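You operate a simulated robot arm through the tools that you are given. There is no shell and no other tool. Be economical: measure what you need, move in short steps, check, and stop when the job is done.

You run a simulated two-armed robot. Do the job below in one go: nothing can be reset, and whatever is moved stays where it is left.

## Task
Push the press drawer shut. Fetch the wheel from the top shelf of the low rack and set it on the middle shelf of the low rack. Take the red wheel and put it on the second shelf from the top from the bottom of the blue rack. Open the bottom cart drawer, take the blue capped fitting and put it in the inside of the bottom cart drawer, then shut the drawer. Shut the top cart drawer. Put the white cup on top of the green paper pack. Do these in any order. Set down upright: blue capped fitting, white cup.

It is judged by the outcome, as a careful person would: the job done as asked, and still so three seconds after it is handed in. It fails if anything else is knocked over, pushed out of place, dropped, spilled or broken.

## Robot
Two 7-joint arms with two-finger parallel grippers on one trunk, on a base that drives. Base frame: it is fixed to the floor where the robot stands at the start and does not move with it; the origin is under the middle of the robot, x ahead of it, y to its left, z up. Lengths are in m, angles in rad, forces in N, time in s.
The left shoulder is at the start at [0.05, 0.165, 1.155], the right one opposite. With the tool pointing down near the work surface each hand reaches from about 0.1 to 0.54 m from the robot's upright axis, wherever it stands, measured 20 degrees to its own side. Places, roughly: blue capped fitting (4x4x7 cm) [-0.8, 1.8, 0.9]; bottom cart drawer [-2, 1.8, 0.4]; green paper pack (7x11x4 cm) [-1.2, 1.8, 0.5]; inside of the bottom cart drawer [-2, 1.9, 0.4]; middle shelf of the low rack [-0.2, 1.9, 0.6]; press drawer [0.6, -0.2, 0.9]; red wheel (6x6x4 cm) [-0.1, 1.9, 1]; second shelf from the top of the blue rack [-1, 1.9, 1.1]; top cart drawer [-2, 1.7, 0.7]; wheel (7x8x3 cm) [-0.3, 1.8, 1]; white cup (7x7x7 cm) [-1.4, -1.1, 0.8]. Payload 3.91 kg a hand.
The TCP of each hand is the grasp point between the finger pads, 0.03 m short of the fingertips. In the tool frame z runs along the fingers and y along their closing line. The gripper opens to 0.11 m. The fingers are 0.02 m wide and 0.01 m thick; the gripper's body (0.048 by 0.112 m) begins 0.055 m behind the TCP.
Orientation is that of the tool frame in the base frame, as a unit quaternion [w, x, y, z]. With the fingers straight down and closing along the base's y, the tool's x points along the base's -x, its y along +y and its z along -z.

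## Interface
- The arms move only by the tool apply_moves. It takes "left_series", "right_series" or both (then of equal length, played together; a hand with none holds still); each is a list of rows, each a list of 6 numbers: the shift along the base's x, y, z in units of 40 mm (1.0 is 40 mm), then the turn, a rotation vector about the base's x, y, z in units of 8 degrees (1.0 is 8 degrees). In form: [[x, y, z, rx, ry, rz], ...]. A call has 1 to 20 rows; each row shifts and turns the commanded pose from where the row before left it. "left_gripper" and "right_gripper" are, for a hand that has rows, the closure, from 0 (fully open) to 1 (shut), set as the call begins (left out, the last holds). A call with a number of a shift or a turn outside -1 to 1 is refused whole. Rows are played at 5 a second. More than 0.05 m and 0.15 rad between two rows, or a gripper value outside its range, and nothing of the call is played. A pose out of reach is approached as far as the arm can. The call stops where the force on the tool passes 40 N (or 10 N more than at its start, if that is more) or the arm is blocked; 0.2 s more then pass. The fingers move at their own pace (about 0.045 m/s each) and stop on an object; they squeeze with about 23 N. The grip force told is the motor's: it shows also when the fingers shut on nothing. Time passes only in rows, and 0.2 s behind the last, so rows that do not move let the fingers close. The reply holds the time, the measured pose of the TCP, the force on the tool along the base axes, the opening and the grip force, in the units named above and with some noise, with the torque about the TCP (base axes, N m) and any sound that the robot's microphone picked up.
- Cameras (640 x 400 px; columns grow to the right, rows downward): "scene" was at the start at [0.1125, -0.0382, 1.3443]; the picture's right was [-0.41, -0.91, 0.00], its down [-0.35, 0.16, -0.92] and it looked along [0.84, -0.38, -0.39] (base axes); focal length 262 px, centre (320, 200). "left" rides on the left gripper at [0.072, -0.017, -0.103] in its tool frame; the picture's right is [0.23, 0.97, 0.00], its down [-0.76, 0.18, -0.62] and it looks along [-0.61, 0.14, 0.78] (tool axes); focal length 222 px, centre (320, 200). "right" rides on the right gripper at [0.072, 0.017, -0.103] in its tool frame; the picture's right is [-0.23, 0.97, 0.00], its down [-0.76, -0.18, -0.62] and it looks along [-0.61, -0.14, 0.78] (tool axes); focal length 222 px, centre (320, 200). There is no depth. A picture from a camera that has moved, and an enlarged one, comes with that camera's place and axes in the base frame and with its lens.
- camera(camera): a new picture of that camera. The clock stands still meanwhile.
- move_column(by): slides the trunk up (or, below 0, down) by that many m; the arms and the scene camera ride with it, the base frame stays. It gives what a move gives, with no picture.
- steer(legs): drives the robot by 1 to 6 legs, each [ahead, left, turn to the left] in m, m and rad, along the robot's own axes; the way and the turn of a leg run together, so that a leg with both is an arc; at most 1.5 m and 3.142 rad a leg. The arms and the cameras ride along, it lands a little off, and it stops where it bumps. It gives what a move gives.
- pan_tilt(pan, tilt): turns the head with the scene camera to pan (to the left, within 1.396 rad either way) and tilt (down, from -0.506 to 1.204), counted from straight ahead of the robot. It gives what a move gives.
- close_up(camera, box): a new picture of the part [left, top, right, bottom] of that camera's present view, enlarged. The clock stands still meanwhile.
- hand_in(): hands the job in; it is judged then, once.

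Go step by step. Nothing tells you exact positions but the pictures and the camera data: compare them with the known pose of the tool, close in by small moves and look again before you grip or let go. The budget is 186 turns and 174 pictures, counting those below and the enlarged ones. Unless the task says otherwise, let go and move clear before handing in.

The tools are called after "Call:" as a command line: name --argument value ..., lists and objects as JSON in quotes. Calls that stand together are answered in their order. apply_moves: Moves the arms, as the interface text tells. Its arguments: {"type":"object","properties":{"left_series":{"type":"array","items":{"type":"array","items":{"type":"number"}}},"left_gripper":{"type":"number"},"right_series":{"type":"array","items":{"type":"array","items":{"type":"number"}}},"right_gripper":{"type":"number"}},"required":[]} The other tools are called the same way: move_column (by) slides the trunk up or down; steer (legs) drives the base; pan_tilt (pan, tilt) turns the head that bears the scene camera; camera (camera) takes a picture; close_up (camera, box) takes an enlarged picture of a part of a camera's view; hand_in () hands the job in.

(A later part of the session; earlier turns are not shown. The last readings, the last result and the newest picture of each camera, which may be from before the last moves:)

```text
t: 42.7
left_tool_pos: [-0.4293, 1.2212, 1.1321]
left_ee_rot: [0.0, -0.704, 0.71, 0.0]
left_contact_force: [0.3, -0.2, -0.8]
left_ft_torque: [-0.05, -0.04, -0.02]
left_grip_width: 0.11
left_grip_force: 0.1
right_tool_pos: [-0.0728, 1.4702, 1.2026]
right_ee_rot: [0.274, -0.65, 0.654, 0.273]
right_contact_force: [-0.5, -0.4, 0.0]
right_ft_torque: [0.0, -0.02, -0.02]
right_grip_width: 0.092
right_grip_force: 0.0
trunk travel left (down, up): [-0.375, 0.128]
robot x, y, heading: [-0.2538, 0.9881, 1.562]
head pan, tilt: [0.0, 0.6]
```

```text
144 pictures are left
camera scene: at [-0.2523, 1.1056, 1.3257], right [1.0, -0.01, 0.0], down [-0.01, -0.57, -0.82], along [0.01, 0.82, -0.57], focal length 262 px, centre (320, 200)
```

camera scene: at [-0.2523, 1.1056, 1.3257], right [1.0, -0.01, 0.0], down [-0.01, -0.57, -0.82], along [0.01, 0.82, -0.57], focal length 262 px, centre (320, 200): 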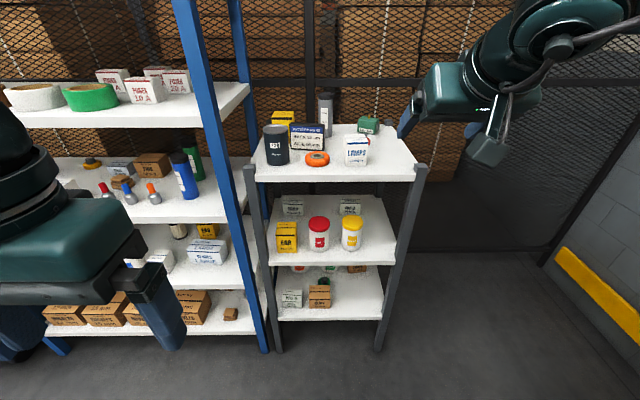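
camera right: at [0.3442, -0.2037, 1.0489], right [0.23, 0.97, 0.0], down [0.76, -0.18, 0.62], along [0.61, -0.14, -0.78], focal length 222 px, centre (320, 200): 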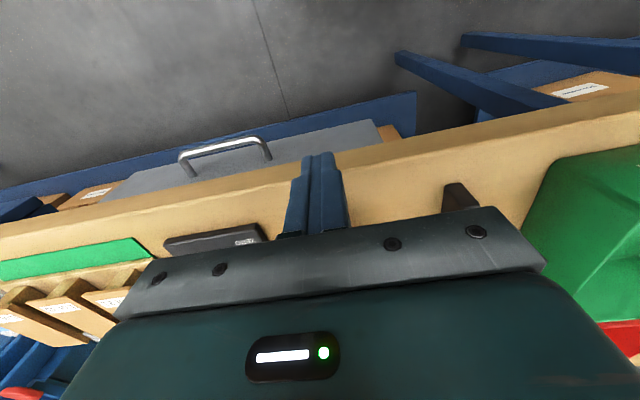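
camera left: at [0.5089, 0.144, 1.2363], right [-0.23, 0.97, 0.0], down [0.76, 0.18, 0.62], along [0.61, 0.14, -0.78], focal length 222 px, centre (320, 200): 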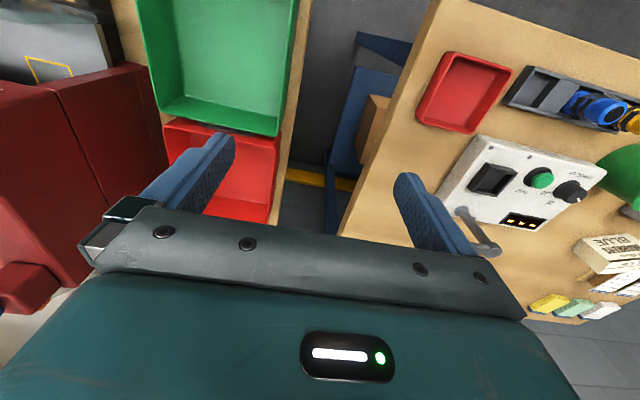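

Now I drive forward-left so the right hand comes above the front of the top shelf in line with the orange wheel.

Call:
steer --legs '[[0, 0.18, 0], [0.27, 0, 0]]'

Call:
camera --camera "scene"

Call:
camera --camera "right"

```text
t: 46.4
left_tool_pos: [-0.6052, 1.4925, 1.1325]
left_ee_rot: [0.0, -0.703, 0.711, 0.0]
left_contact_force: [0.2, 0.5, 0.1]
left_ft_torque: [-0.01, -0.04, 0.03]
left_grip_width: 0.1101
left_grip_force: 0.2
right_tool_pos: [-0.2492, 1.741, 1.2024]
right_ee_rot: [0.273, -0.65, 0.655, 0.271]
right_contact_force: [-0.2, 0.2, 0.3]
right_ft_torque: [0.0, 0.0, 0.0]
right_grip_width: 0.0926
right_grip_force: 0.1
trunk travel left (down, up): [-0.375, 0.128]
robot x, y, heading: [-0.4317, 1.2594, 1.557]
head pan, tilt: [0.0, 0.6]
```

```text
143 pictures are left
camera scene: at [-0.4281, 1.3767, 1.3257], right [1.0, -0.01, 0.0], down [-0.01, -0.57, -0.82], along [0.01, 0.82, -0.57], focal length 262 px, centre (320, 200)
```

scene: 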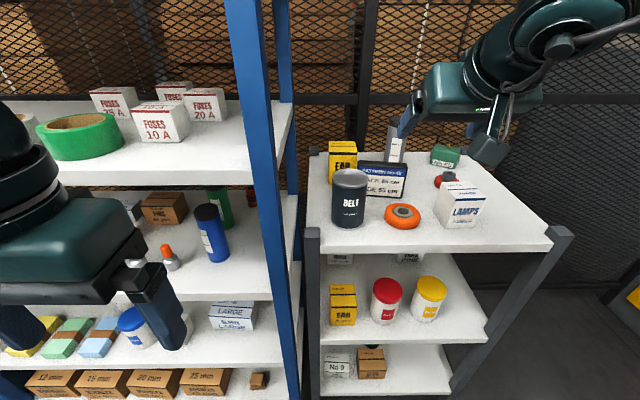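

```text
142 pictures are left
camera right: at [-0.2656, 1.6159, 1.2243], right [-0.97, 0.17, 0.16], down [0.18, 0.09, 0.98], along [0.15, 0.98, -0.12], focal length 222 px, centre (320, 200)
```

right: 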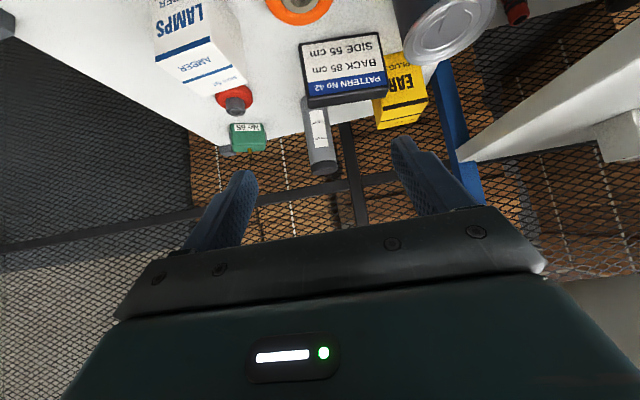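

Both views agree: wheel centre ≈ (−0.25, 1.812), top at z≈1.0, shelf at 0.97. I'll descend most of the way and check.

Call:
apply_moves --right_series '[[-0.01, 0.2, -0.9, 0, 0, 0], [-0.01, 0.2, -0.9, 0, 0, 0], [0, 0.2, -0.9, 0, 0, 0], [0, 0.2, -0.9, 0, 0, 0]]'

Call:
close_up --camera "scene" --box '[330, 120, 510, 240]'

Call:
camera --camera "right"

```text
t: 47.4
left_tool_pos: [-0.6052, 1.4927, 1.1322]
left_ee_rot: [0.0, -0.703, 0.711, 0.0]
left_contact_force: [0.8, -0.4, -0.3]
left_ft_torque: [0.0, 0.01, -0.02]
left_grip_width: 0.1099
left_grip_force: 0.0
right_tool_pos: [-0.2499, 1.7725, 1.0593]
right_ee_rot: [0.274, -0.65, 0.655, 0.272]
right_contact_force: [0.5, -0.1, 0.0]
right_ft_torque: [-0.01, -0.03, 0.0]
right_grip_width: 0.0925
right_grip_force: 0.1
trunk travel left (down, up): [-0.375, 0.128]
robot x, y, heading: [-0.4277, 1.26, 1.564]
head pan, tilt: [0.0, 0.6]
```

```text
3.33 times, centred on (420, 180) of scene
camera zoom: at [-0.4279, 1.3766, 1.3258], right [1.0, -0.01, 0.0], down [-0.01, -0.57, -0.82], along [0.01, 0.82, -0.57], focal length 874 px, centre (-13, 267)
```

zoom: 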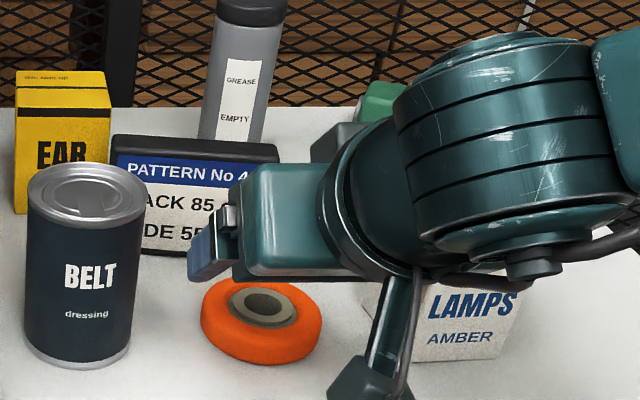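

```text
140 pictures are left
camera right: at [-0.2663, 1.6481, 1.0806], right [-0.97, 0.17, 0.16], down [0.18, 0.09, 0.98], along [0.15, 0.98, -0.12], focal length 222 px, centre (320, 200)
```

right: 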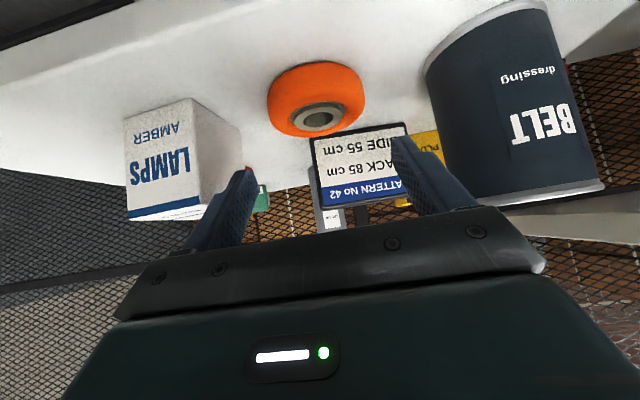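

Aligned. Final descent, then close on the wheel.

Call:
apply_moves --right_series '[[-0.02, 0.3, -0.7, 0, 0, 0], [-0.03, 0.34, -0.72, 0, 0, 0]]'

Call:
camera --camera "right"

Call:
close_up --camera "scene" --box '[330, 120, 510, 240]'

```text
t: 48.0
left_tool_pos: [-0.6052, 1.4892, 1.1318]
left_ee_rot: [0.001, -0.703, 0.711, 0.002]
left_contact_force: [0.2, -0.1, 1.6]
left_ft_torque: [0.0, -0.01, -0.03]
left_grip_width: 0.11
left_grip_force: 0.1
right_tool_pos: [-0.2525, 1.7965, 1.0083]
right_ee_rot: [0.277, -0.649, 0.653, 0.275]
right_contact_force: [4.5, -13.8, 22.3]
right_ft_torque: [-0.04, -0.24, 0.07]
right_grip_width: 0.0925
right_grip_force: 0.1
trunk travel left (down, up): [-0.375, 0.128]
robot x, y, heading: [-0.4236, 1.2563, 1.564]
head pan, tilt: [0.0, 0.6]
```

```text
139 pictures are left
camera right: at [-0.2692, 1.6713, 1.0282], right [-0.97, 0.16, 0.16], down [0.18, 0.08, 0.98], along [0.15, 0.98, -0.11], focal length 222 px, centre (320, 200)
```

right: 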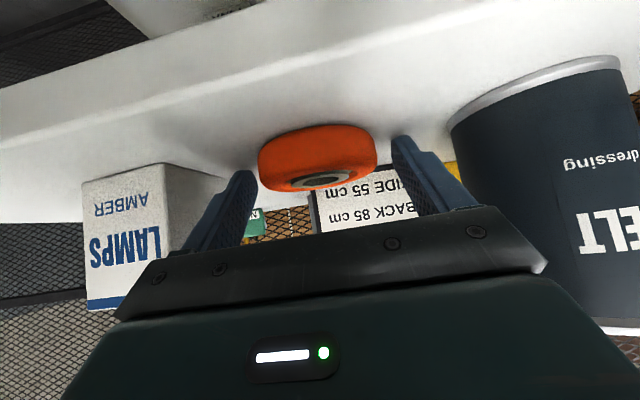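

```text
3.33 times, centred on (420, 180) of scene
camera zoom: at [-0.4282, 1.3722, 1.3268], right [1.0, -0.01, 0.0], down [-0.01, -0.56, -0.83], along [0.01, 0.83, -0.56], focal length 874 px, centre (-13, 267)
```

zoom: 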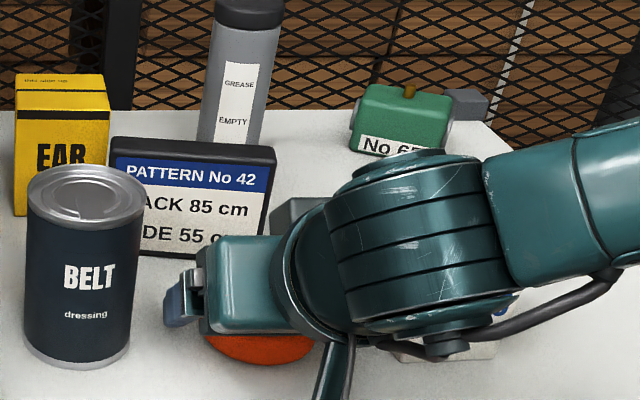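

The fingertips just touched the shelf (it's ~0.98), so the wheel centre is nearer y 1.787. I'll back off slightly and close.

Call:
apply_moves --right_series '[[0.03, -0.4, 0.08, 0, 0, 0]]'

Call:
apply_moves --right_series '[[0, 0, 0, 0, 0, 0], [0, 0, 0, 0, 0, 0], [0, 0, 0, 0, 0, 0], [0, 0, 0, 0, 0, 0]]' --right_gripper 1

Call:
camera --camera "right"

```text
t: 48.4
left_tool_pos: [-0.6052, 1.4917, 1.133]
left_ee_rot: [0.0, -0.704, 0.711, 0.0]
left_contact_force: [-0.1, 0.0, 1.2]
left_ft_torque: [0.06, -0.01, -0.03]
left_grip_width: 0.1099
left_grip_force: 0.0
right_tool_pos: [-0.25, 1.7837, 1.0082]
right_ee_rot: [0.276, -0.649, 0.654, 0.274]
right_contact_force: [-1.2, 13.2, 16.7]
right_ft_torque: [0.96, 0.14, -0.07]
right_grip_width: 0.0923
right_grip_force: 0.0
trunk travel left (down, up): [-0.375, 0.128]
robot x, y, heading: [-0.4273, 1.2592, 1.562]
head pan, tilt: [0.0, 0.6]
```

```text
t: 49.4
left_tool_pos: [-0.6062, 1.4905, 1.1332]
left_ee_rot: [0.001, -0.704, 0.71, 0.001]
left_contact_force: [-0.7, 0.3, 0.3]
left_ft_torque: [0.0, -0.02, 0.01]
left_grip_width: 0.1103
left_grip_force: 0.0
right_tool_pos: [-0.2499, 1.7803, 1.0074]
right_ee_rot: [0.275, -0.649, 0.654, 0.273]
right_contact_force: [1.2, -1.7, 23.5]
right_ft_torque: [0.27, -0.03, -0.02]
right_grip_width: 0.0693
right_grip_force: 23.0
trunk travel left (down, up): [-0.375, 0.128]
robot x, y, heading: [-0.4322, 1.2588, 1.559]
head pan, tilt: [0.0, 0.6]
```

```text
137 pictures are left
camera right: at [-0.2677, 1.6553, 1.0291], right [-0.97, 0.17, 0.16], down [0.18, 0.09, 0.98], along [0.15, 0.98, -0.11], focal length 222 px, centre (320, 200)
```

right: 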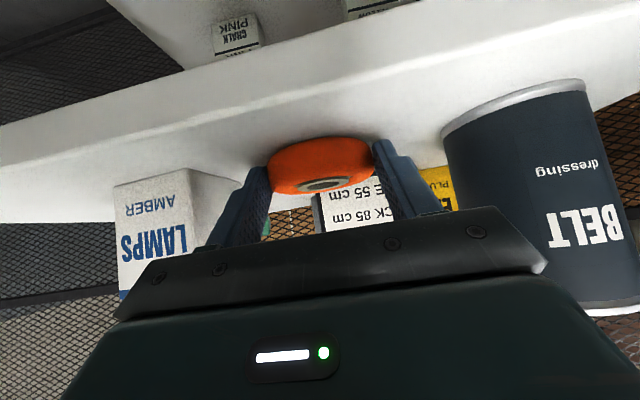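

Gripped (6.9 cm). Lifting straight up.

Call:
apply_moves --right_series '[[0, 0, 0.5, 0, 0, 0], [0, 0, 0.8, 0, 0, 0], [0, 0, 0.9, 0, 0, 0], [0, 0, 0.9, 0, 0, 0], [0, -0.5, 0.8, 0, 0, 0]]'

Call:
camera --camera "scene"

Call:
camera --camera "right"

```text
t: 50.6
left_tool_pos: [-0.6066, 1.4914, 1.1317]
left_ee_rot: [0.0, -0.704, 0.711, 0.001]
left_contact_force: [-0.3, 0.0, -0.1]
left_ft_torque: [0.04, -0.01, 0.02]
left_grip_width: 0.1099
left_grip_force: 0.1
right_tool_pos: [-0.2501, 1.7605, 1.1621]
right_ee_rot: [0.273, -0.651, 0.654, 0.272]
right_contact_force: [0.0, 0.1, -0.6]
right_ft_torque: [-0.04, 0.02, 0.03]
right_grip_width: 0.0691
right_grip_force: 22.9
trunk travel left (down, up): [-0.375, 0.128]
robot x, y, heading: [-0.4263, 1.2579, 1.562]
head pan, tilt: [0.0, 0.6]
```

```text
136 pictures are left
camera scene: at [-0.4282, 1.3752, 1.3259], right [1.0, -0.01, 0.0], down [-0.01, -0.56, -0.83], along [0.01, 0.83, -0.56], focal length 262 px, centre (320, 200)
```

scene: 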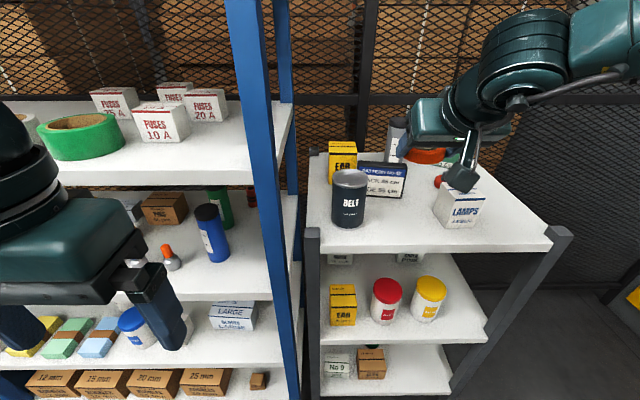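

```text
135 pictures are left
camera right: at [-0.2673, 1.6364, 1.1834], right [-0.97, 0.17, 0.16], down [0.18, 0.09, 0.98], along [0.15, 0.98, -0.12], focal length 222 px, centre (320, 200)
```

right: 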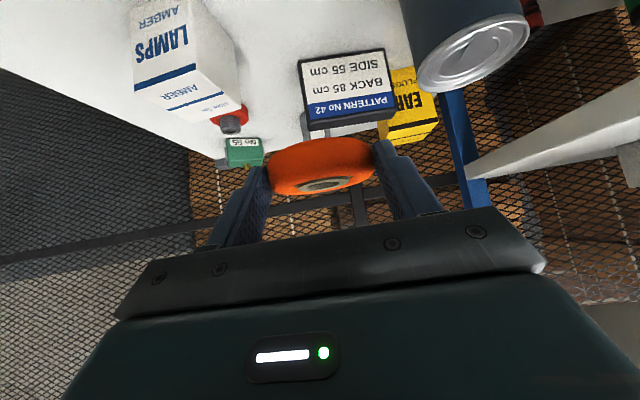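

The wheel is held level. The free slot on the middle shelf is best entered from the rack's right side, so I'll back away, move right, and survey that side.

Call:
steer --legs '[[-0.3, 0, 0], [0, -0.55, 0]]'

Call:
pan_tilt --pan 0.0 --tilt 0.6

Call:
camera --camera "scene"

Call:
pan_tilt --pan -1.0 --tilt 0.7

Call:
camera --camera "scene"

```text
t: 57.6
left_tool_pos: [-0.056, 1.1909, 1.1326]
left_ee_rot: [0.0, -0.705, 0.71, 0.0]
left_contact_force: [0.2, 0.1, 0.3]
left_ft_torque: [-0.01, 0.0, 0.01]
left_grip_width: 0.11
left_grip_force: 0.0
right_tool_pos: [0.2981, 1.4608, 1.1616]
right_ee_rot: [0.273, -0.651, 0.654, 0.271]
right_contact_force: [-0.2, 0.0, -0.6]
right_ft_torque: [-0.04, -0.01, 0.0]
right_grip_width: 0.0692
right_grip_force: 22.7
trunk travel left (down, up): [-0.375, 0.128]
robot x, y, heading: [0.1239, 0.9618, 1.567]
head pan, tilt: [0.0, 0.6]
```

```text
t: 58.2
left_tool_pos: [-0.0568, 1.1909, 1.132]
left_ee_rot: [0.0, -0.704, 0.71, 0.0]
left_contact_force: [0.2, 1.0, -0.4]
left_ft_torque: [-0.02, -0.02, 0.0]
left_grip_width: 0.1099
left_grip_force: 0.0
right_tool_pos: [0.299, 1.462, 1.1607]
right_ee_rot: [0.273, -0.65, 0.654, 0.272]
right_contact_force: [0.2, 0.4, -1.3]
right_ft_torque: [0.02, 0.01, 0.04]
right_grip_width: 0.069
right_grip_force: 22.9
trunk travel left (down, up): [-0.375, 0.128]
robot x, y, heading: [0.1228, 0.9531, 1.563]
head pan, tilt: [0.0, 0.6]
```

```text
134 pictures are left
camera scene: at [0.1215, 1.0744, 1.3258], right [1.0, -0.01, 0.0], down [0.0, -0.56, -0.83], along [0.01, 0.82, -0.56], focal length 262 px, centre (320, 200)
```

scene: 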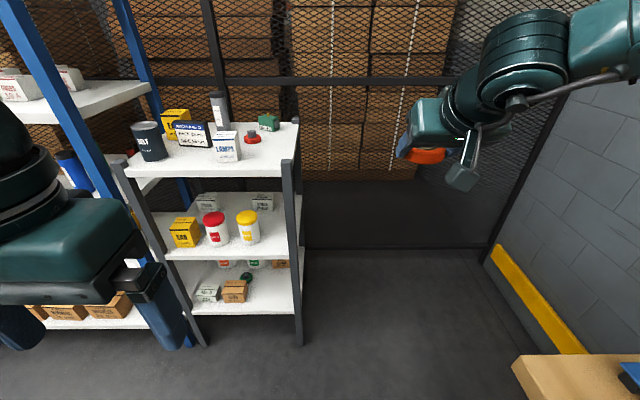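

```text
t: 59.5
left_tool_pos: [-0.0563, 1.1906, 1.1326]
left_ee_rot: [0.0, -0.705, 0.71, 0.0]
left_contact_force: [0.4, -0.2, -0.2]
left_ft_torque: [-0.03, 0.0, 0.01]
left_grip_width: 0.1097
left_grip_force: 0.2
right_tool_pos: [0.2974, 1.4611, 1.1606]
right_ee_rot: [0.273, -0.651, 0.655, 0.271]
right_contact_force: [1.1, 0.1, -0.7]
right_ft_torque: [-0.01, -0.01, 0.01]
right_grip_width: 0.0688
right_grip_force: 23.1
trunk travel left (down, up): [-0.375, 0.128]
robot x, y, heading: [0.1195, 0.9533, 1.562]
head pan, tilt: [-1.0, 0.7]
```

```text
133 pictures are left
camera scene: at [0.1926, 1.0314, 1.3171], right [0.53, -0.85, 0.0], down [-0.54, -0.34, -0.76], along [0.65, 0.41, -0.64], focal length 262 px, centre (320, 200)
```

scene: 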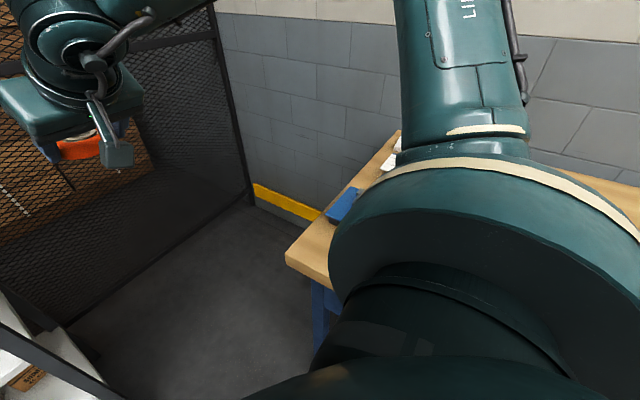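

I'll yaw the right hand 90° to the left here, in free space, so it can enter the middle shelf from the right side.

Call:
apply_moves --right_series '[[-0.4, 0.05, 0, 0, 0, 1], [-0.4, 0.05, 0, 0, 0, 1], [-0.4, 0.05, 0, 0, 0, 1], [-0.4, 0.05, 0, 0, 0, 1], [-0.4, 0.05, 0, 0, 0, 1], [-0.4, 0.05, 0, 0, 0, 1], [-0.4, 0.05, 0, 0, 0, 1], [-0.4, 0.05, 0, 0, 0, 1], [-0.4, 0.05, 0, 0, 0, 1], [-0.4, 0.05, 0, 0, 0, 1], [-0.4, 0.05, 0, 0, 0, 1], [0, 0, 0, 0, 0, 0.25]]'

Call:
pan_tilt --pan 0.0 --tilt 0.6

Call:
camera --camera "scene"

```text
t: 62.1
left_tool_pos: [-0.055, 1.1896, 1.1335]
left_ee_rot: [0.0, -0.703, 0.711, 0.0]
left_contact_force: [0.1, 0.2, -0.8]
left_ft_torque: [-0.01, 0.03, -0.01]
left_grip_width: 0.1098
left_grip_force: 0.1
right_tool_pos: [0.0705, 1.2473, 1.1287]
right_ee_rot: [-0.004, 0.923, -0.006, -0.386]
right_contact_force: [0.0, -0.2, -1.4]
right_ft_torque: [0.02, -0.05, -0.02]
right_grip_width: 0.0691
right_grip_force: 23.4
right hand out of reach, approached as far as the arm can: row 7, 8, 9, 10, 11, 12
trunk travel left (down, up): [-0.375, 0.128]
robot x, y, heading: [0.1201, 0.9624, 1.566]
head pan, tilt: [-1.0, 0.7]
```

```text
t: 63.3
left_tool_pos: [-0.0556, 1.1911, 1.1323]
left_ee_rot: [-0.001, -0.705, 0.71, 0.001]
left_contact_force: [0.4, -1.3, -0.6]
left_ft_torque: [0.02, -0.01, 0.02]
left_grip_width: 0.1099
left_grip_force: 0.2
right_tool_pos: [0.0706, 1.2503, 1.128]
right_ee_rot: [-0.004, 0.923, -0.006, -0.386]
right_contact_force: [-0.4, 0.2, -2.1]
right_ft_torque: [0.04, -0.02, 0.01]
right_grip_width: 0.069
right_grip_force: 22.6
trunk travel left (down, up): [-0.375, 0.128]
robot x, y, heading: [0.1215, 0.9531, 1.563]
head pan, tilt: [0.0, 0.6]
```

```text
132 pictures are left
camera scene: at [0.1215, 1.0744, 1.3258], right [1.0, -0.01, 0.0], down [0.0, -0.56, -0.82], along [0.01, 0.82, -0.57], focal length 262 px, centre (320, 200)
```

scene: 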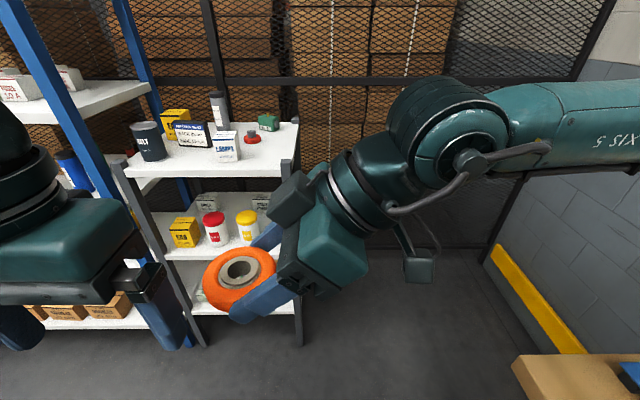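

Reach is too short with the yawed hand. Better: yaw back, re-grasp the wheel on the top shelf with a horizontal hand, then enter the middle shelf slot straight from the front.

Call:
apply_moves --right_series '[[0.5, 0.3, 0, 0, 0, -1], [0.5, 0.4, 0, 0, 0, -1], [0.5, 0.5, 0.1, 0, 0, -1], [0.5, 0.5, 0.1, 0, 0, -1], [0.5, 0.5, 0.1, 0, 0, -1], [0.5, 0.5, 0.1, 0, 0, -1], [0.5, 0.5, 0.1, 0, 0, -1], [0.5, 0.5, 0.1, 0, 0, -1], [0.5, 0.5, 0.1, 0, 0, -1], [0.5, 0.5, 0.1, 0, 0, -1], [0.5, 0.3, 0, 0, 0, -1], [0, 0, 0, 0, 0, -0.25]]'

Call:
steer --legs '[[0, 0.55, 0]]'

Call:
camera --camera "scene"

```text
t: 65.9
left_tool_pos: [-0.0566, 1.1903, 1.133]
left_ee_rot: [0.0, -0.704, 0.71, 0.0]
left_contact_force: [-0.3, 0.1, 0.9]
left_ft_torque: [0.0, 0.0, -0.01]
left_grip_width: 0.1101
left_grip_force: 0.0
right_tool_pos: [0.2909, 1.4502, 1.161]
right_ee_rot: [0.273, -0.651, 0.654, 0.273]
right_contact_force: [1.0, -0.5, -0.8]
right_ft_torque: [-0.01, 0.01, 0.0]
right_grip_width: 0.0687
right_grip_force: 23.1
trunk travel left (down, up): [-0.375, 0.128]
robot x, y, heading: [0.1227, 0.9545, 1.563]
head pan, tilt: [0.0, 0.6]
```

```text
t: 71.3
left_tool_pos: [-0.6066, 1.1954, 1.1335]
left_ee_rot: [0.001, -0.704, 0.71, 0.001]
left_contact_force: [0.7, 0.9, 0.1]
left_ft_torque: [-0.02, 0.0, 0.0]
left_grip_width: 0.11
left_grip_force: 0.0
right_tool_pos: [-0.2595, 1.4526, 1.1611]
right_ee_rot: [0.273, -0.651, 0.654, 0.272]
right_contact_force: [0.4, -0.1, -1.3]
right_ft_torque: [-0.02, 0.0, 0.01]
right_grip_width: 0.069
right_grip_force: 23.4
trunk travel left (down, up): [-0.375, 0.128]
robot x, y, heading: [-0.4279, 0.9615, 1.563]
head pan, tilt: [0.0, 0.6]
```

```text
131 pictures are left
camera scene: at [-0.4288, 1.079, 1.3258], right [1.0, -0.01, 0.0], down [0.0, -0.56, -0.83], along [0.01, 0.82, -0.56], focal length 262 px, centre (320, 200)
```

scene: 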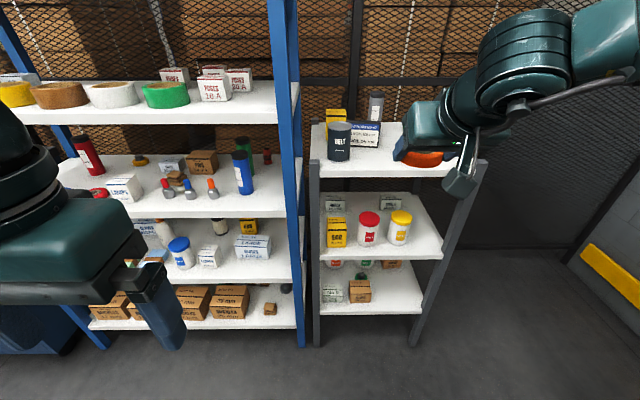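

Driving back in to set the wheel down near where it was.

Call:
steer --legs '[[0.28, 0, 0]]'

Call:
camera --camera "scene"

```text
t: 73.2
left_tool_pos: [-0.6024, 1.4738, 1.1323]
left_ee_rot: [0.0, -0.703, 0.711, 0.0]
left_contact_force: [-0.4, 0.0, -0.2]
left_ft_torque: [0.0, 0.02, -0.02]
left_grip_width: 0.11
left_grip_force: 0.0
right_tool_pos: [-0.2564, 1.7319, 1.1609]
right_ee_rot: [0.273, -0.651, 0.654, 0.271]
right_contact_force: [0.2, 0.8, -2.0]
right_ft_torque: [-0.02, 0.0, -0.01]
right_grip_width: 0.0691
right_grip_force: 23.2
trunk travel left (down, up): [-0.375, 0.128]
robot x, y, heading: [-0.4269, 1.2343, 1.563]
head pan, tilt: [0.0, 0.6]
```

```text
130 pictures are left
camera scene: at [-0.4261, 1.3566, 1.3257], right [1.0, -0.01, 0.0], down [-0.01, -0.57, -0.82], along [0.01, 0.82, -0.57], focal length 262 px, centre (320, 200)
```

scene: 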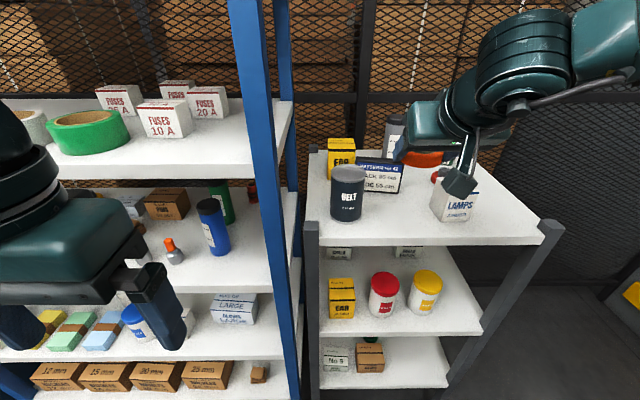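

Call:
apply_moves --right_series '[[0.03, 0.28, -0.9, 0, 0, 0], [0.03, 0.28, -0.9, 0, 0, 0], [0.03, 0.28, -0.9, 0, 0, 0], [0.03, 0.28, -0.8, 0, 0, 0], [0, 0, -0.15, 0, 0, 0], [0, 0, -0.1, 0, 0, 0]]'

Call:
camera --camera "right"

```text
t: 74.6
left_tool_pos: [-0.6041, 1.4735, 1.1321]
left_ee_rot: [0.0, -0.704, 0.711, 0.0]
left_contact_force: [0.0, 0.1, -0.2]
left_ft_torque: [0.02, -0.01, 0.0]
left_grip_width: 0.1099
left_grip_force: 0.1
right_tool_pos: [-0.2512, 1.7756, 1.0116]
right_ee_rot: [0.273, -0.65, 0.655, 0.271]
right_contact_force: [0.9, 0.1, -1.8]
right_ft_torque: [0.0, 0.04, -0.03]
right_grip_width: 0.0687
right_grip_force: 22.7
trunk travel left (down, up): [-0.375, 0.128]
robot x, y, heading: [-0.4268, 1.2371, 1.564]
head pan, tilt: [0.0, 0.6]
```

```text
129 pictures are left
camera right: at [-0.2687, 1.65, 1.0327], right [-0.97, 0.17, 0.16], down [0.18, 0.09, 0.98], along [0.15, 0.98, -0.12], focal length 222 px, centre (320, 200)
```

right: 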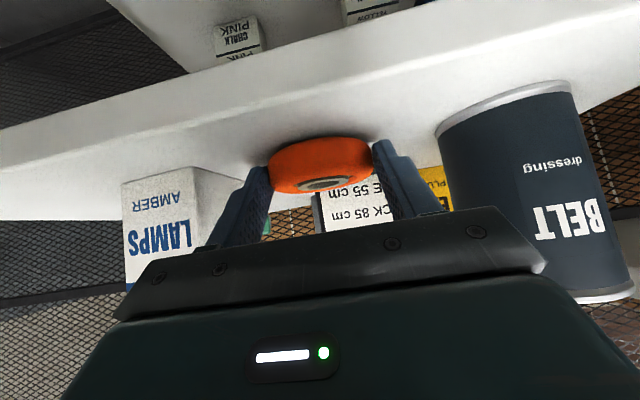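

Call:
apply_moves --right_series '[[0, 0, -0.06, 0, 0, 0], [0, 0, -0.06, 0, 0, 0]]'

Call:
apply_moves --right_series '[[0, 0, 0, 0, 0, 0], [0, 0, 0, 0, 0, 0]]' --right_gripper 0.2

Call:
camera --camera "right"

```text
t: 75.2
left_tool_pos: [-0.6043, 1.471, 1.1325]
left_ee_rot: [0.001, -0.704, 0.711, 0.0]
left_contact_force: [0.9, -0.5, -0.5]
left_ft_torque: [-0.01, -0.03, -0.01]
left_grip_width: 0.1098
left_grip_force: 0.0
right_tool_pos: [-0.2516, 1.7752, 1.009]
right_ee_rot: [0.276, -0.65, 0.654, 0.273]
right_contact_force: [1.4, -1.7, 6.7]
right_ft_torque: [0.36, -0.23, -0.05]
right_grip_width: 0.069
right_grip_force: 22.3
trunk travel left (down, up): [-0.375, 0.128]
robot x, y, heading: [-0.4255, 1.2397, 1.56]
head pan, tilt: [0.0, 0.6]
```

```text
t: 75.8
left_tool_pos: [-0.6042, 1.4708, 1.1326]
left_ee_rot: [0.001, -0.703, 0.711, 0.0]
left_contact_force: [-1.0, 1.4, -0.1]
left_ft_torque: [-0.03, 0.0, 0.03]
left_grip_width: 0.1099
left_grip_force: 0.1
right_tool_pos: [-0.2518, 1.7743, 1.0084]
right_ee_rot: [0.274, -0.65, 0.654, 0.273]
right_contact_force: [1.5, -7.1, 13.3]
right_ft_torque: [0.0, 0.55, 0.41]
right_grip_width: 0.0861
right_grip_force: 0.0
trunk travel left (down, up): [-0.375, 0.128]
robot x, y, heading: [-0.4292, 1.2413, 1.562]
head pan, tilt: [0.0, 0.6]
```

```text
128 pictures are left
camera right: at [-0.27, 1.649, 1.0293], right [-0.97, 0.16, 0.16], down [0.18, 0.09, 0.98], along [0.15, 0.98, -0.12], focal length 222 px, centre (320, 200)
```

right: 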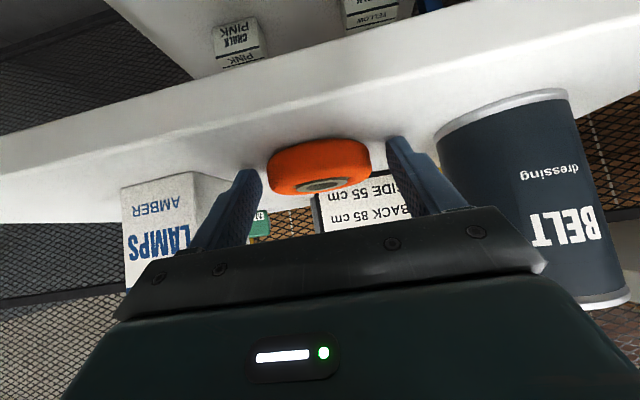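

Released in place. I'll withdraw, drive back a little and pitch the hand to near-horizontal.

Call:
apply_moves --right_series '[[0, -0.6, 0.5, 0, 0, 0], [0, -0.6, 0.6, 0, 0, 0]]'

Call:
steer --legs '[[-0.12, 0, 0]]'

Call:
apply_moves --right_series '[[0, 0, 0, 1, 0, 0], [0, 0, 0, 1, 0, 0], [0, 0, 0, 1, 0, 0], [0, 0, 0, 1, 0, 0], [0, 0, 0, 1, 0, 0]]'

Call:
camera --camera "scene"

Call:
camera --camera "right"

```text
t: 76.4
left_tool_pos: [-0.6037, 1.4717, 1.1321]
left_ee_rot: [0.001, -0.703, 0.711, 0.001]
left_contact_force: [0.5, -0.7, 0.6]
left_ft_torque: [0.01, -0.02, 0.04]
left_grip_width: 0.1102
left_grip_force: 0.1
right_tool_pos: [-0.2509, 1.7284, 1.0503]
right_ee_rot: [0.274, -0.651, 0.654, 0.272]
right_contact_force: [0.0, 0.3, -0.2]
right_ft_torque: [-0.02, 0.01, -0.02]
right_grip_width: 0.088
right_grip_force: 0.1
trunk travel left (down, up): [-0.375, 0.128]
robot x, y, heading: [-0.4281, 1.2366, 1.563]
head pan, tilt: [0.0, 0.6]
```

```text
t: 77.7
left_tool_pos: [-0.6043, 1.3495, 1.1324]
left_ee_rot: [0.001, -0.704, 0.71, -0.001]
left_contact_force: [-1.1, -0.3, -0.4]
left_ft_torque: [0.02, 0.0, 0.0]
left_grip_width: 0.1097
left_grip_force: 0.0
right_tool_pos: [-0.2536, 1.6075, 1.0495]
right_ee_rot: [0.273, -0.651, 0.654, 0.272]
right_contact_force: [0.3, 0.1, 0.6]
right_ft_torque: [-0.03, -0.01, 0.0]
right_grip_width: 0.088
right_grip_force: 0.1
trunk travel left (down, up): [-0.375, 0.128]
robot x, y, heading: [-0.4281, 1.1169, 1.564]
head pan, tilt: [0.0, 0.6]
```

```text
t: 78.8
left_tool_pos: [-0.605, 1.3517, 1.1319]
left_ee_rot: [0.0, -0.704, 0.71, 0.0]
left_contact_force: [-1.3, 0.5, 0.0]
left_ft_torque: [-0.01, 0.03, -0.01]
left_grip_width: 0.1099
left_grip_force: 0.1
right_tool_pos: [-0.2529, 1.6084, 1.0497]
right_ee_rot: [0.403, -0.58, 0.583, 0.403]
right_contact_force: [0.3, 1.2, -1.1]
right_ft_torque: [0.01, -0.03, 0.03]
right_grip_width: 0.088
right_grip_force: 0.0
right hand out of reach, approached as far as the arm can: row 4, 5
trunk travel left (down, up): [-0.375, 0.128]
robot x, y, heading: [-0.4269, 1.118, 1.559]
head pan, tilt: [0.0, 0.6]
```

```text
127 pictures are left
camera scene: at [-0.4273, 1.2354, 1.3258], right [1.0, -0.01, 0.0], down [0.0, -0.56, -0.83], along [0.01, 0.83, -0.56], focal length 262 px, centre (320, 200)
```

scene: 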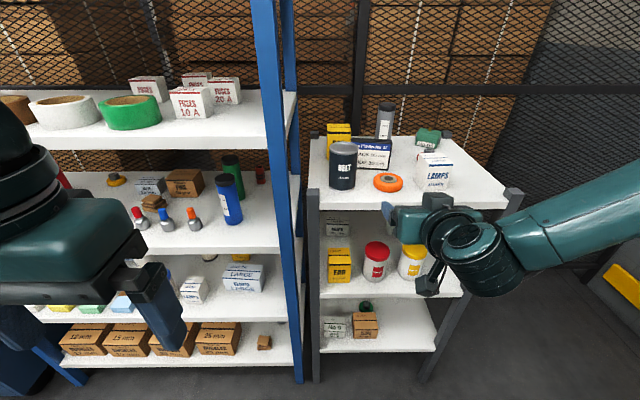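

```text
126 pictures are left
camera right: at [-0.2696, 1.4842, 1.0186], right [-0.97, 0.08, 0.21], down [0.18, -0.32, 0.93], along [0.15, 0.95, 0.29], focal length 222 px, centre (320, 200)
```

right: 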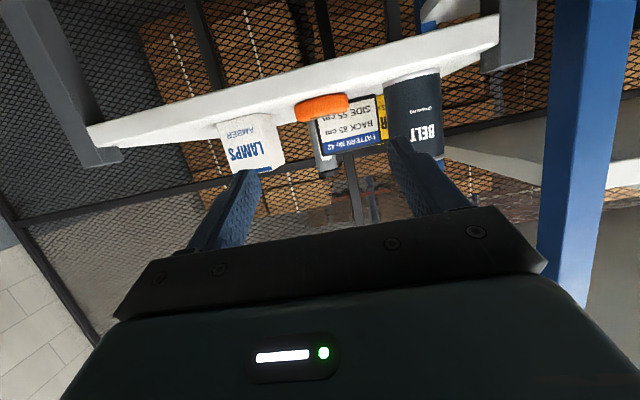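

The hand is now about 70° pitched (20° below horizontal), good enough. I'll drive forward and bring the fingers around the wheel.

Call:
steer --legs '[[0.08, 0, 0]]'

Call:
apply_moves --right_series '[[0, 0, -0.5, 0, 0, 0], [0, 0, -0.5, 0, 0, 0], [0, 0.5, 0, 0, 0, 0], [0, 0.5, 0, 0, 0, 0]]'

Call:
camera --camera "right"

Call:
close_up --camera "scene" --box '[320, 110, 520, 235]'

```text
t: 79.9
left_tool_pos: [-0.6039, 1.4321, 1.1326]
left_ee_rot: [0.0, -0.704, 0.71, 0.0]
left_contact_force: [-0.7, 0.9, 0.0]
left_ft_torque: [0.0, 0.01, -0.01]
left_grip_width: 0.11
left_grip_force: 0.2
right_tool_pos: [-0.2527, 1.6869, 1.0493]
right_ee_rot: [0.403, -0.58, 0.583, 0.402]
right_contact_force: [0.8, -0.4, 0.0]
right_ft_torque: [-0.02, -0.01, -0.01]
right_grip_width: 0.088
right_grip_force: 0.0
trunk travel left (down, up): [-0.375, 0.128]
robot x, y, heading: [-0.4265, 1.1951, 1.567]
head pan, tilt: [0.0, 0.6]
```

```text
t: 80.9
left_tool_pos: [-0.6052, 1.4312, 1.1325]
left_ee_rot: [0.0, -0.705, 0.71, 0.0]
left_contact_force: [-0.5, -0.3, 0.3]
left_ft_torque: [0.02, 0.01, 0.04]
left_grip_width: 0.1101
left_grip_force: 0.1
right_tool_pos: [-0.2508, 1.7258, 1.0343]
right_ee_rot: [0.401, -0.581, 0.583, 0.402]
right_contact_force: [0.2, -0.5, -1.0]
right_ft_torque: [-0.02, 0.02, 0.0]
right_grip_width: 0.088
right_grip_force: 0.1
right hand out of reach, approached as far as the arm can: row 1, 2
trunk travel left (down, up): [-0.375, 0.128]
robot x, y, heading: [-0.425, 1.1978, 1.563]
head pan, tilt: [0.0, 0.6]
```

```text
125 pictures are left
camera right: at [-0.2683, 1.6024, 1.0039], right [-0.97, 0.08, 0.21], down [0.18, -0.31, 0.93], along [0.15, 0.95, 0.29], focal length 222 px, centre (320, 200)
```

right: 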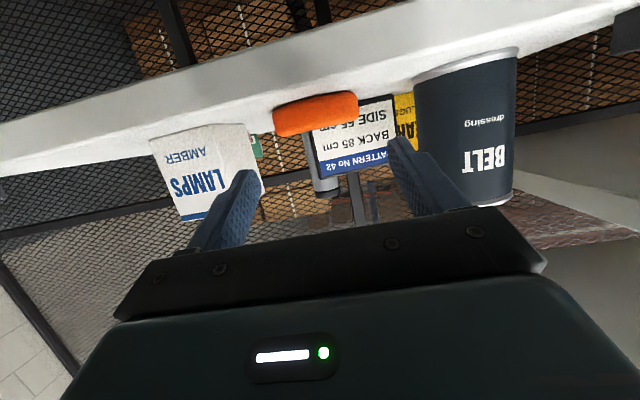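

```text
3.20 times, centred on (420, 172) of scene
camera zoom: at [-0.4267, 1.3154, 1.3257], right [1.0, -0.01, 0.0], down [0.0, -0.57, -0.82], along [0.01, 0.82, -0.57], focal length 839 px, centre (0, 288)
```

zoom: 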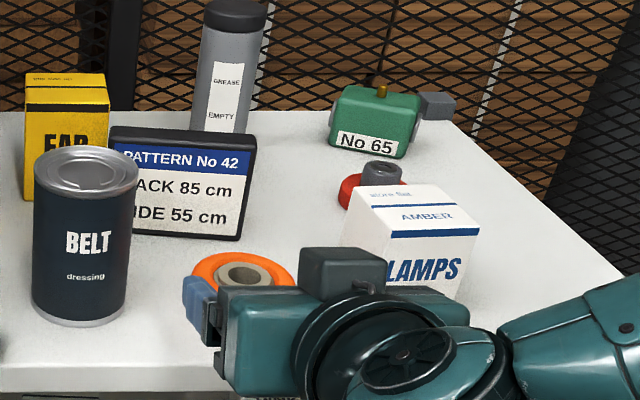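

Call:
apply_moves --right_series '[[0, 0.2, -0.3, 0, 0, 0], [0, 0.4, -0.2, 0, 0, 0], [0, 0.5, -0.2, 0, 0, 0]]'

Call:
camera --camera "right"

Call:
close_up --camera "scene" --box '[320, 110, 520, 235]'

```text
t: 81.7
left_tool_pos: [-0.6048, 1.4319, 1.1331]
left_ee_rot: [0.001, -0.704, 0.71, 0.001]
left_contact_force: [0.3, -0.4, 0.4]
left_ft_torque: [0.01, 0.01, 0.0]
left_grip_width: 0.11
left_grip_force: 0.1
right_tool_pos: [-0.2431, 1.7472, 1.0321]
right_ee_rot: [0.403, -0.58, 0.584, 0.401]
right_contact_force: [-0.1, -0.5, -0.2]
right_ft_torque: [-0.04, 0.01, 0.01]
right_grip_width: 0.0881
right_grip_force: 0.1
right hand out of reach, approached as far as the arm can: row 1, 2, 3
trunk travel left (down, up): [-0.375, 0.128]
robot x, y, heading: [-0.4233, 1.1967, 1.565]
head pan, tilt: [0.0, 0.6]
```

```text
123 pictures are left
camera right: at [-0.2607, 1.6237, 1.0031], right [-0.97, 0.09, 0.21], down [0.18, -0.31, 0.93], along [0.15, 0.95, 0.29], focal length 222 px, centre (320, 200)
```

right: 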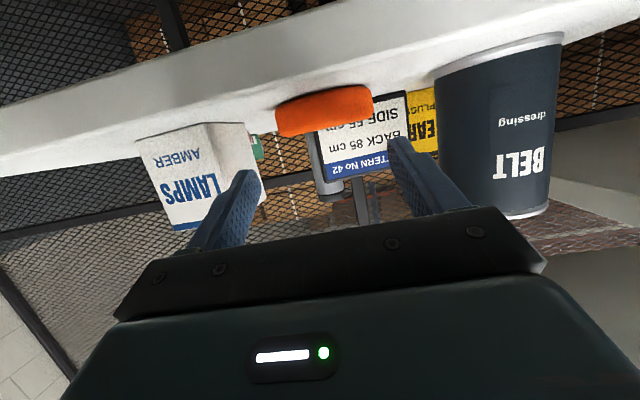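

```text
3.20 times, centred on (420, 172) of scene
camera zoom: at [-0.4267, 1.315, 1.3258], right [1.0, -0.01, 0.0], down [0.0, -0.56, -0.83], along [0.01, 0.83, -0.56], focal length 839 px, centre (0, 288)
```

zoom: 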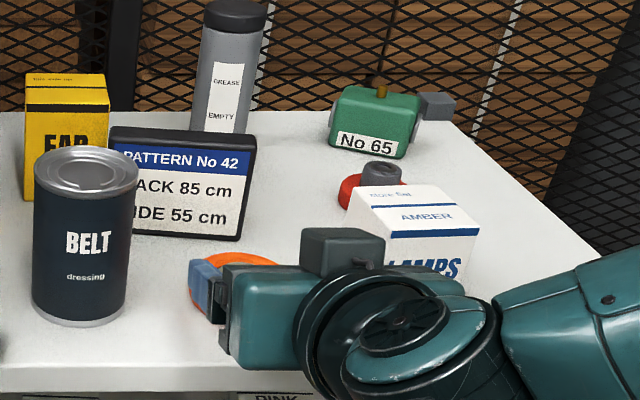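

The arm is limited in height here, so I'll use the trunk and base for the last bit.

Call:
move_column --by -0.027

Call:
steer --legs '[[0.024, 0.009, 0]]'

Call:
camera --camera "right"

Call:
close_up --camera "scene" --box '[320, 110, 520, 235]'

```text
t: 82.4
left_tool_pos: [-0.6042, 1.4314, 1.1056]
left_ee_rot: [0.0, -0.704, 0.71, 0.001]
left_contact_force: [-0.9, 0.5, 0.1]
left_ft_torque: [0.01, -0.03, 0.0]
left_grip_width: 0.1099
left_grip_force: 0.1
right_tool_pos: [-0.2437, 1.7469, 1.0063]
right_ee_rot: [0.402, -0.58, 0.585, 0.401]
right_contact_force: [0.9, -0.5, 0.3]
right_ft_torque: [-0.03, -0.02, 0.04]
right_grip_width: 0.0879
right_grip_force: 0.1
trunk travel left (down, up): [-0.348, 0.155]
robot x, y, heading: [-0.4257, 1.2005, 1.564]
head pan, tilt: [0.0, 0.6]
```

```text
t: 83.2
left_tool_pos: [-0.6131, 1.4567, 1.1055]
left_ee_rot: [0.0, -0.704, 0.711, 0.0]
left_contact_force: [0.1, 0.8, -0.4]
left_ft_torque: [-0.01, -0.02, -0.04]
left_grip_width: 0.11
left_grip_force: 0.0
right_tool_pos: [-0.252, 1.7705, 1.0054]
right_ee_rot: [0.402, -0.58, 0.585, 0.4]
right_contact_force: [-0.6, -0.2, 0.3]
right_ft_torque: [-0.01, 0.02, 0.0]
right_grip_width: 0.0877
right_grip_force: 0.1
trunk travel left (down, up): [-0.348, 0.155]
robot x, y, heading: [-0.4336, 1.2192, 1.564]
head pan, tilt: [0.0, 0.6]
```

```text
121 pictures are left
camera right: at [-0.2699, 1.648, 0.9757], right [-0.97, 0.09, 0.21], down [0.18, -0.31, 0.93], along [0.15, 0.95, 0.29], focal length 222 px, centre (320, 200)
```

right: 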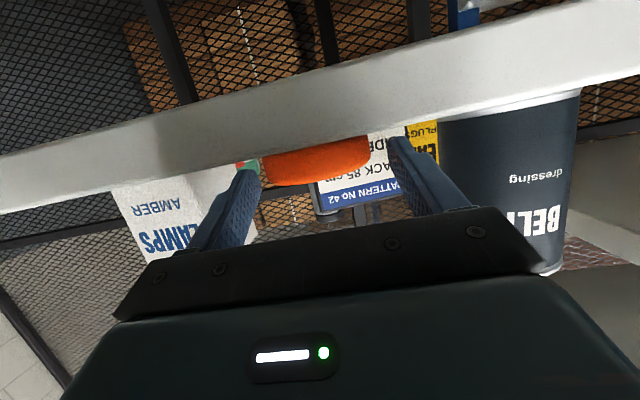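

```text
3.20 times, centred on (420, 172) of scene
camera zoom: at [-0.4358, 1.3397, 1.2986], right [1.0, -0.01, 0.0], down [0.0, -0.57, -0.82], along [0.01, 0.82, -0.57], focal length 839 px, centre (0, 288)
```

zoom: 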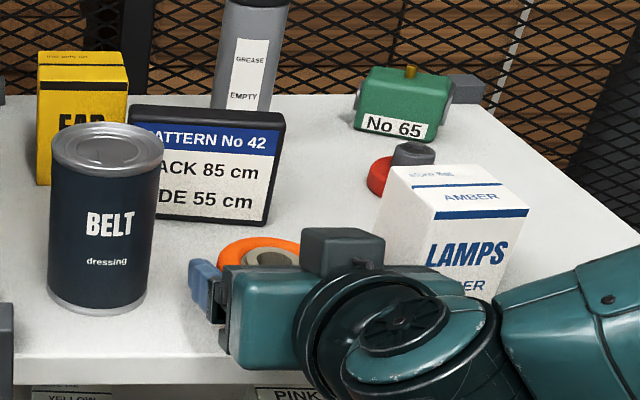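

Call:
apply_moves --right_series '[[0, 0, 0, 0, 0, 0], [0, 0, 0, 0, 0, 0], [0, 0, 0, 0, 0, 0]]' --right_gripper 1

Call:
move_column --by 0.06

Call:
camera --camera "right"

Call:
close_up --camera "scene" --box '[320, 110, 520, 235]'

```text
t: 84.0
left_tool_pos: [-0.6127, 1.454, 1.1062]
left_ee_rot: [-0.001, -0.703, 0.711, 0.0]
left_contact_force: [0.3, 0.1, 0.0]
left_ft_torque: [0.02, 0.03, -0.01]
left_grip_width: 0.1099
left_grip_force: 0.0
right_tool_pos: [-0.2528, 1.7701, 1.007]
right_ee_rot: [0.402, -0.58, 0.584, 0.401]
right_contact_force: [0.4, -0.6, 1.6]
right_ft_torque: [0.08, -0.01, 0.01]
right_grip_width: 0.0674
right_grip_force: 23.3
trunk travel left (down, up): [-0.348, 0.155]
robot x, y, heading: [-0.4338, 1.2252, 1.561]
head pan, tilt: [0.0, 0.6]
```

```text
t: 85.0
left_tool_pos: [-0.6126, 1.4546, 1.1654]
left_ee_rot: [0.0, -0.704, 0.71, 0.0]
left_contact_force: [-0.5, -0.9, 0.0]
left_ft_torque: [0.02, 0.01, 0.01]
left_grip_width: 0.1099
left_grip_force: 0.0
right_tool_pos: [-0.2519, 1.7704, 1.0663]
right_ee_rot: [0.402, -0.58, 0.585, 0.4]
right_contact_force: [0.4, 1.2, -1.0]
right_ft_torque: [0.0, -0.04, 0.0]
right_grip_width: 0.0673
right_grip_force: 22.8
trunk travel left (down, up): [-0.408, 0.095]
robot x, y, heading: [-0.4371, 1.2174, 1.563]
head pan, tilt: [0.0, 0.6]
```

```text
119 pictures are left
camera right: at [-0.2696, 1.6475, 1.0359], right [-0.97, 0.09, 0.21], down [0.18, -0.31, 0.93], along [0.15, 0.95, 0.29], focal length 222 px, centre (320, 200)
```

right: 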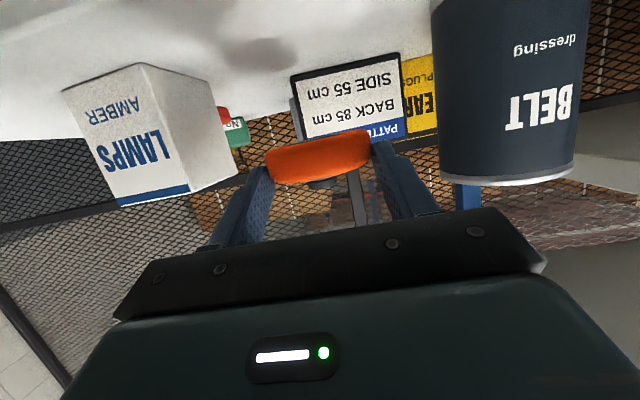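

```text
3.20 times, centred on (420, 172) of scene
camera zoom: at [-0.4354, 1.339, 1.3587], right [1.0, -0.01, 0.0], down [0.0, -0.57, -0.82], along [0.01, 0.82, -0.57], focal length 839 px, centre (0, 288)
```

zoom: 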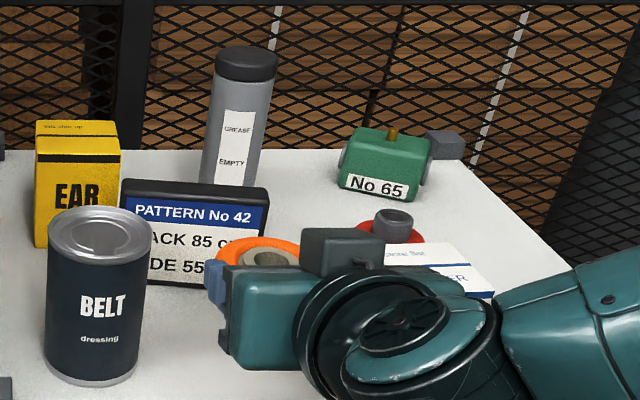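

Held level with the shallow hand. Backing out, moving right 0.2 m and lowering the trunk to the middle shelf.

Call:
steer --legs '[[-0.25, 0, 0], [0, -0.2, 0]]'

Call:
move_column --by -0.33

Call:
pan_tilt --pan -0.2 --tilt 0.4

Call:
camera --camera "scene"

Call:
camera --camera "right"

```text
t: 88.8
left_tool_pos: [-0.4155, 1.2053, 1.1664]
left_ee_rot: [0.0, -0.703, 0.711, 0.0]
left_contact_force: [1.0, -0.4, 0.2]
left_ft_torque: [-0.01, 0.01, -0.01]
left_grip_width: 0.1096
left_grip_force: 0.1
right_tool_pos: [-0.0544, 1.5202, 1.066]
right_ee_rot: [0.403, -0.579, 0.586, 0.4]
right_contact_force: [0.6, -0.2, -0.8]
right_ft_torque: [0.02, -0.01, -0.02]
right_grip_width: 0.0672
right_grip_force: 23.1
trunk travel left (down, up): [-0.408, 0.095]
robot x, y, heading: [-0.2385, 0.9709, 1.557]
head pan, tilt: [0.0, 0.6]
```

```text
t: 92.1
left_tool_pos: [-0.4163, 1.2055, 0.8354]
left_ee_rot: [0.0, -0.703, 0.711, 0.0]
left_contact_force: [0.3, 0.5, 0.1]
left_ft_torque: [0.0, 0.01, -0.01]
left_grip_width: 0.11
left_grip_force: 0.1
right_tool_pos: [-0.0559, 1.5193, 0.7366]
right_ee_rot: [0.403, -0.579, 0.586, 0.4]
right_contact_force: [-0.1, 0.5, -2.2]
right_ft_torque: [-0.02, -0.01, 0.0]
right_grip_width: 0.0671
right_grip_force: 23.1
trunk travel left (down, up): [-0.078, 0.425]
robot x, y, heading: [-0.2406, 0.9702, 1.56]
head pan, tilt: [0.0, 0.6]
```

```text
t: 92.8
left_tool_pos: [-0.4155, 1.2049, 0.8369]
left_ee_rot: [0.0, -0.703, 0.711, 0.0]
left_contact_force: [-0.2, 0.8, -0.1]
left_ft_torque: [-0.04, -0.01, -0.01]
left_grip_width: 0.11
left_grip_force: 0.1
right_tool_pos: [-0.0548, 1.5191, 0.7362]
right_ee_rot: [0.403, -0.578, 0.586, 0.4]
right_contact_force: [0.2, -0.2, -0.4]
right_ft_torque: [-0.05, -0.01, -0.01]
right_grip_width: 0.067
right_grip_force: 22.8
trunk travel left (down, up): [-0.078, 0.425]
robot x, y, heading: [-0.2394, 0.9704, 1.561]
head pan, tilt: [-0.201, 0.4]
```

```text
117 pictures are left
camera scene: at [-0.2204, 1.0907, 1.0469], right [0.98, -0.21, 0.0], down [-0.08, -0.38, -0.92], along [0.19, 0.9, -0.39], focal length 262 px, centre (320, 200)
```

scene: 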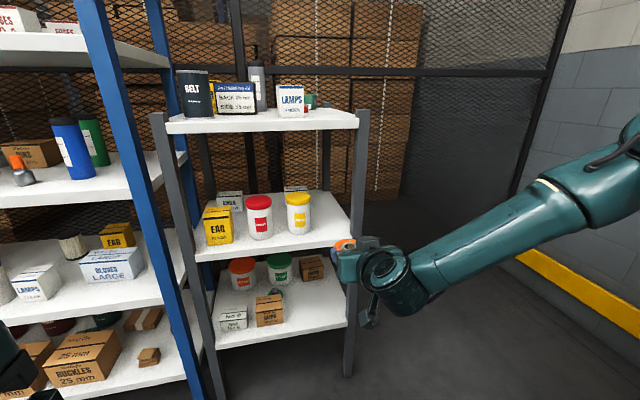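

```text
116 pictures are left
camera right: at [-0.0721, 1.3966, 0.7061], right [-0.97, 0.09, 0.21], down [0.18, -0.31, 0.93], along [0.15, 0.95, 0.29], focal length 222 px, centre (320, 200)
```

right: 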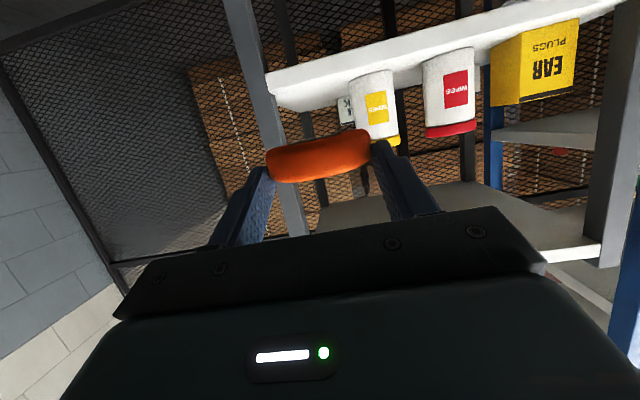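

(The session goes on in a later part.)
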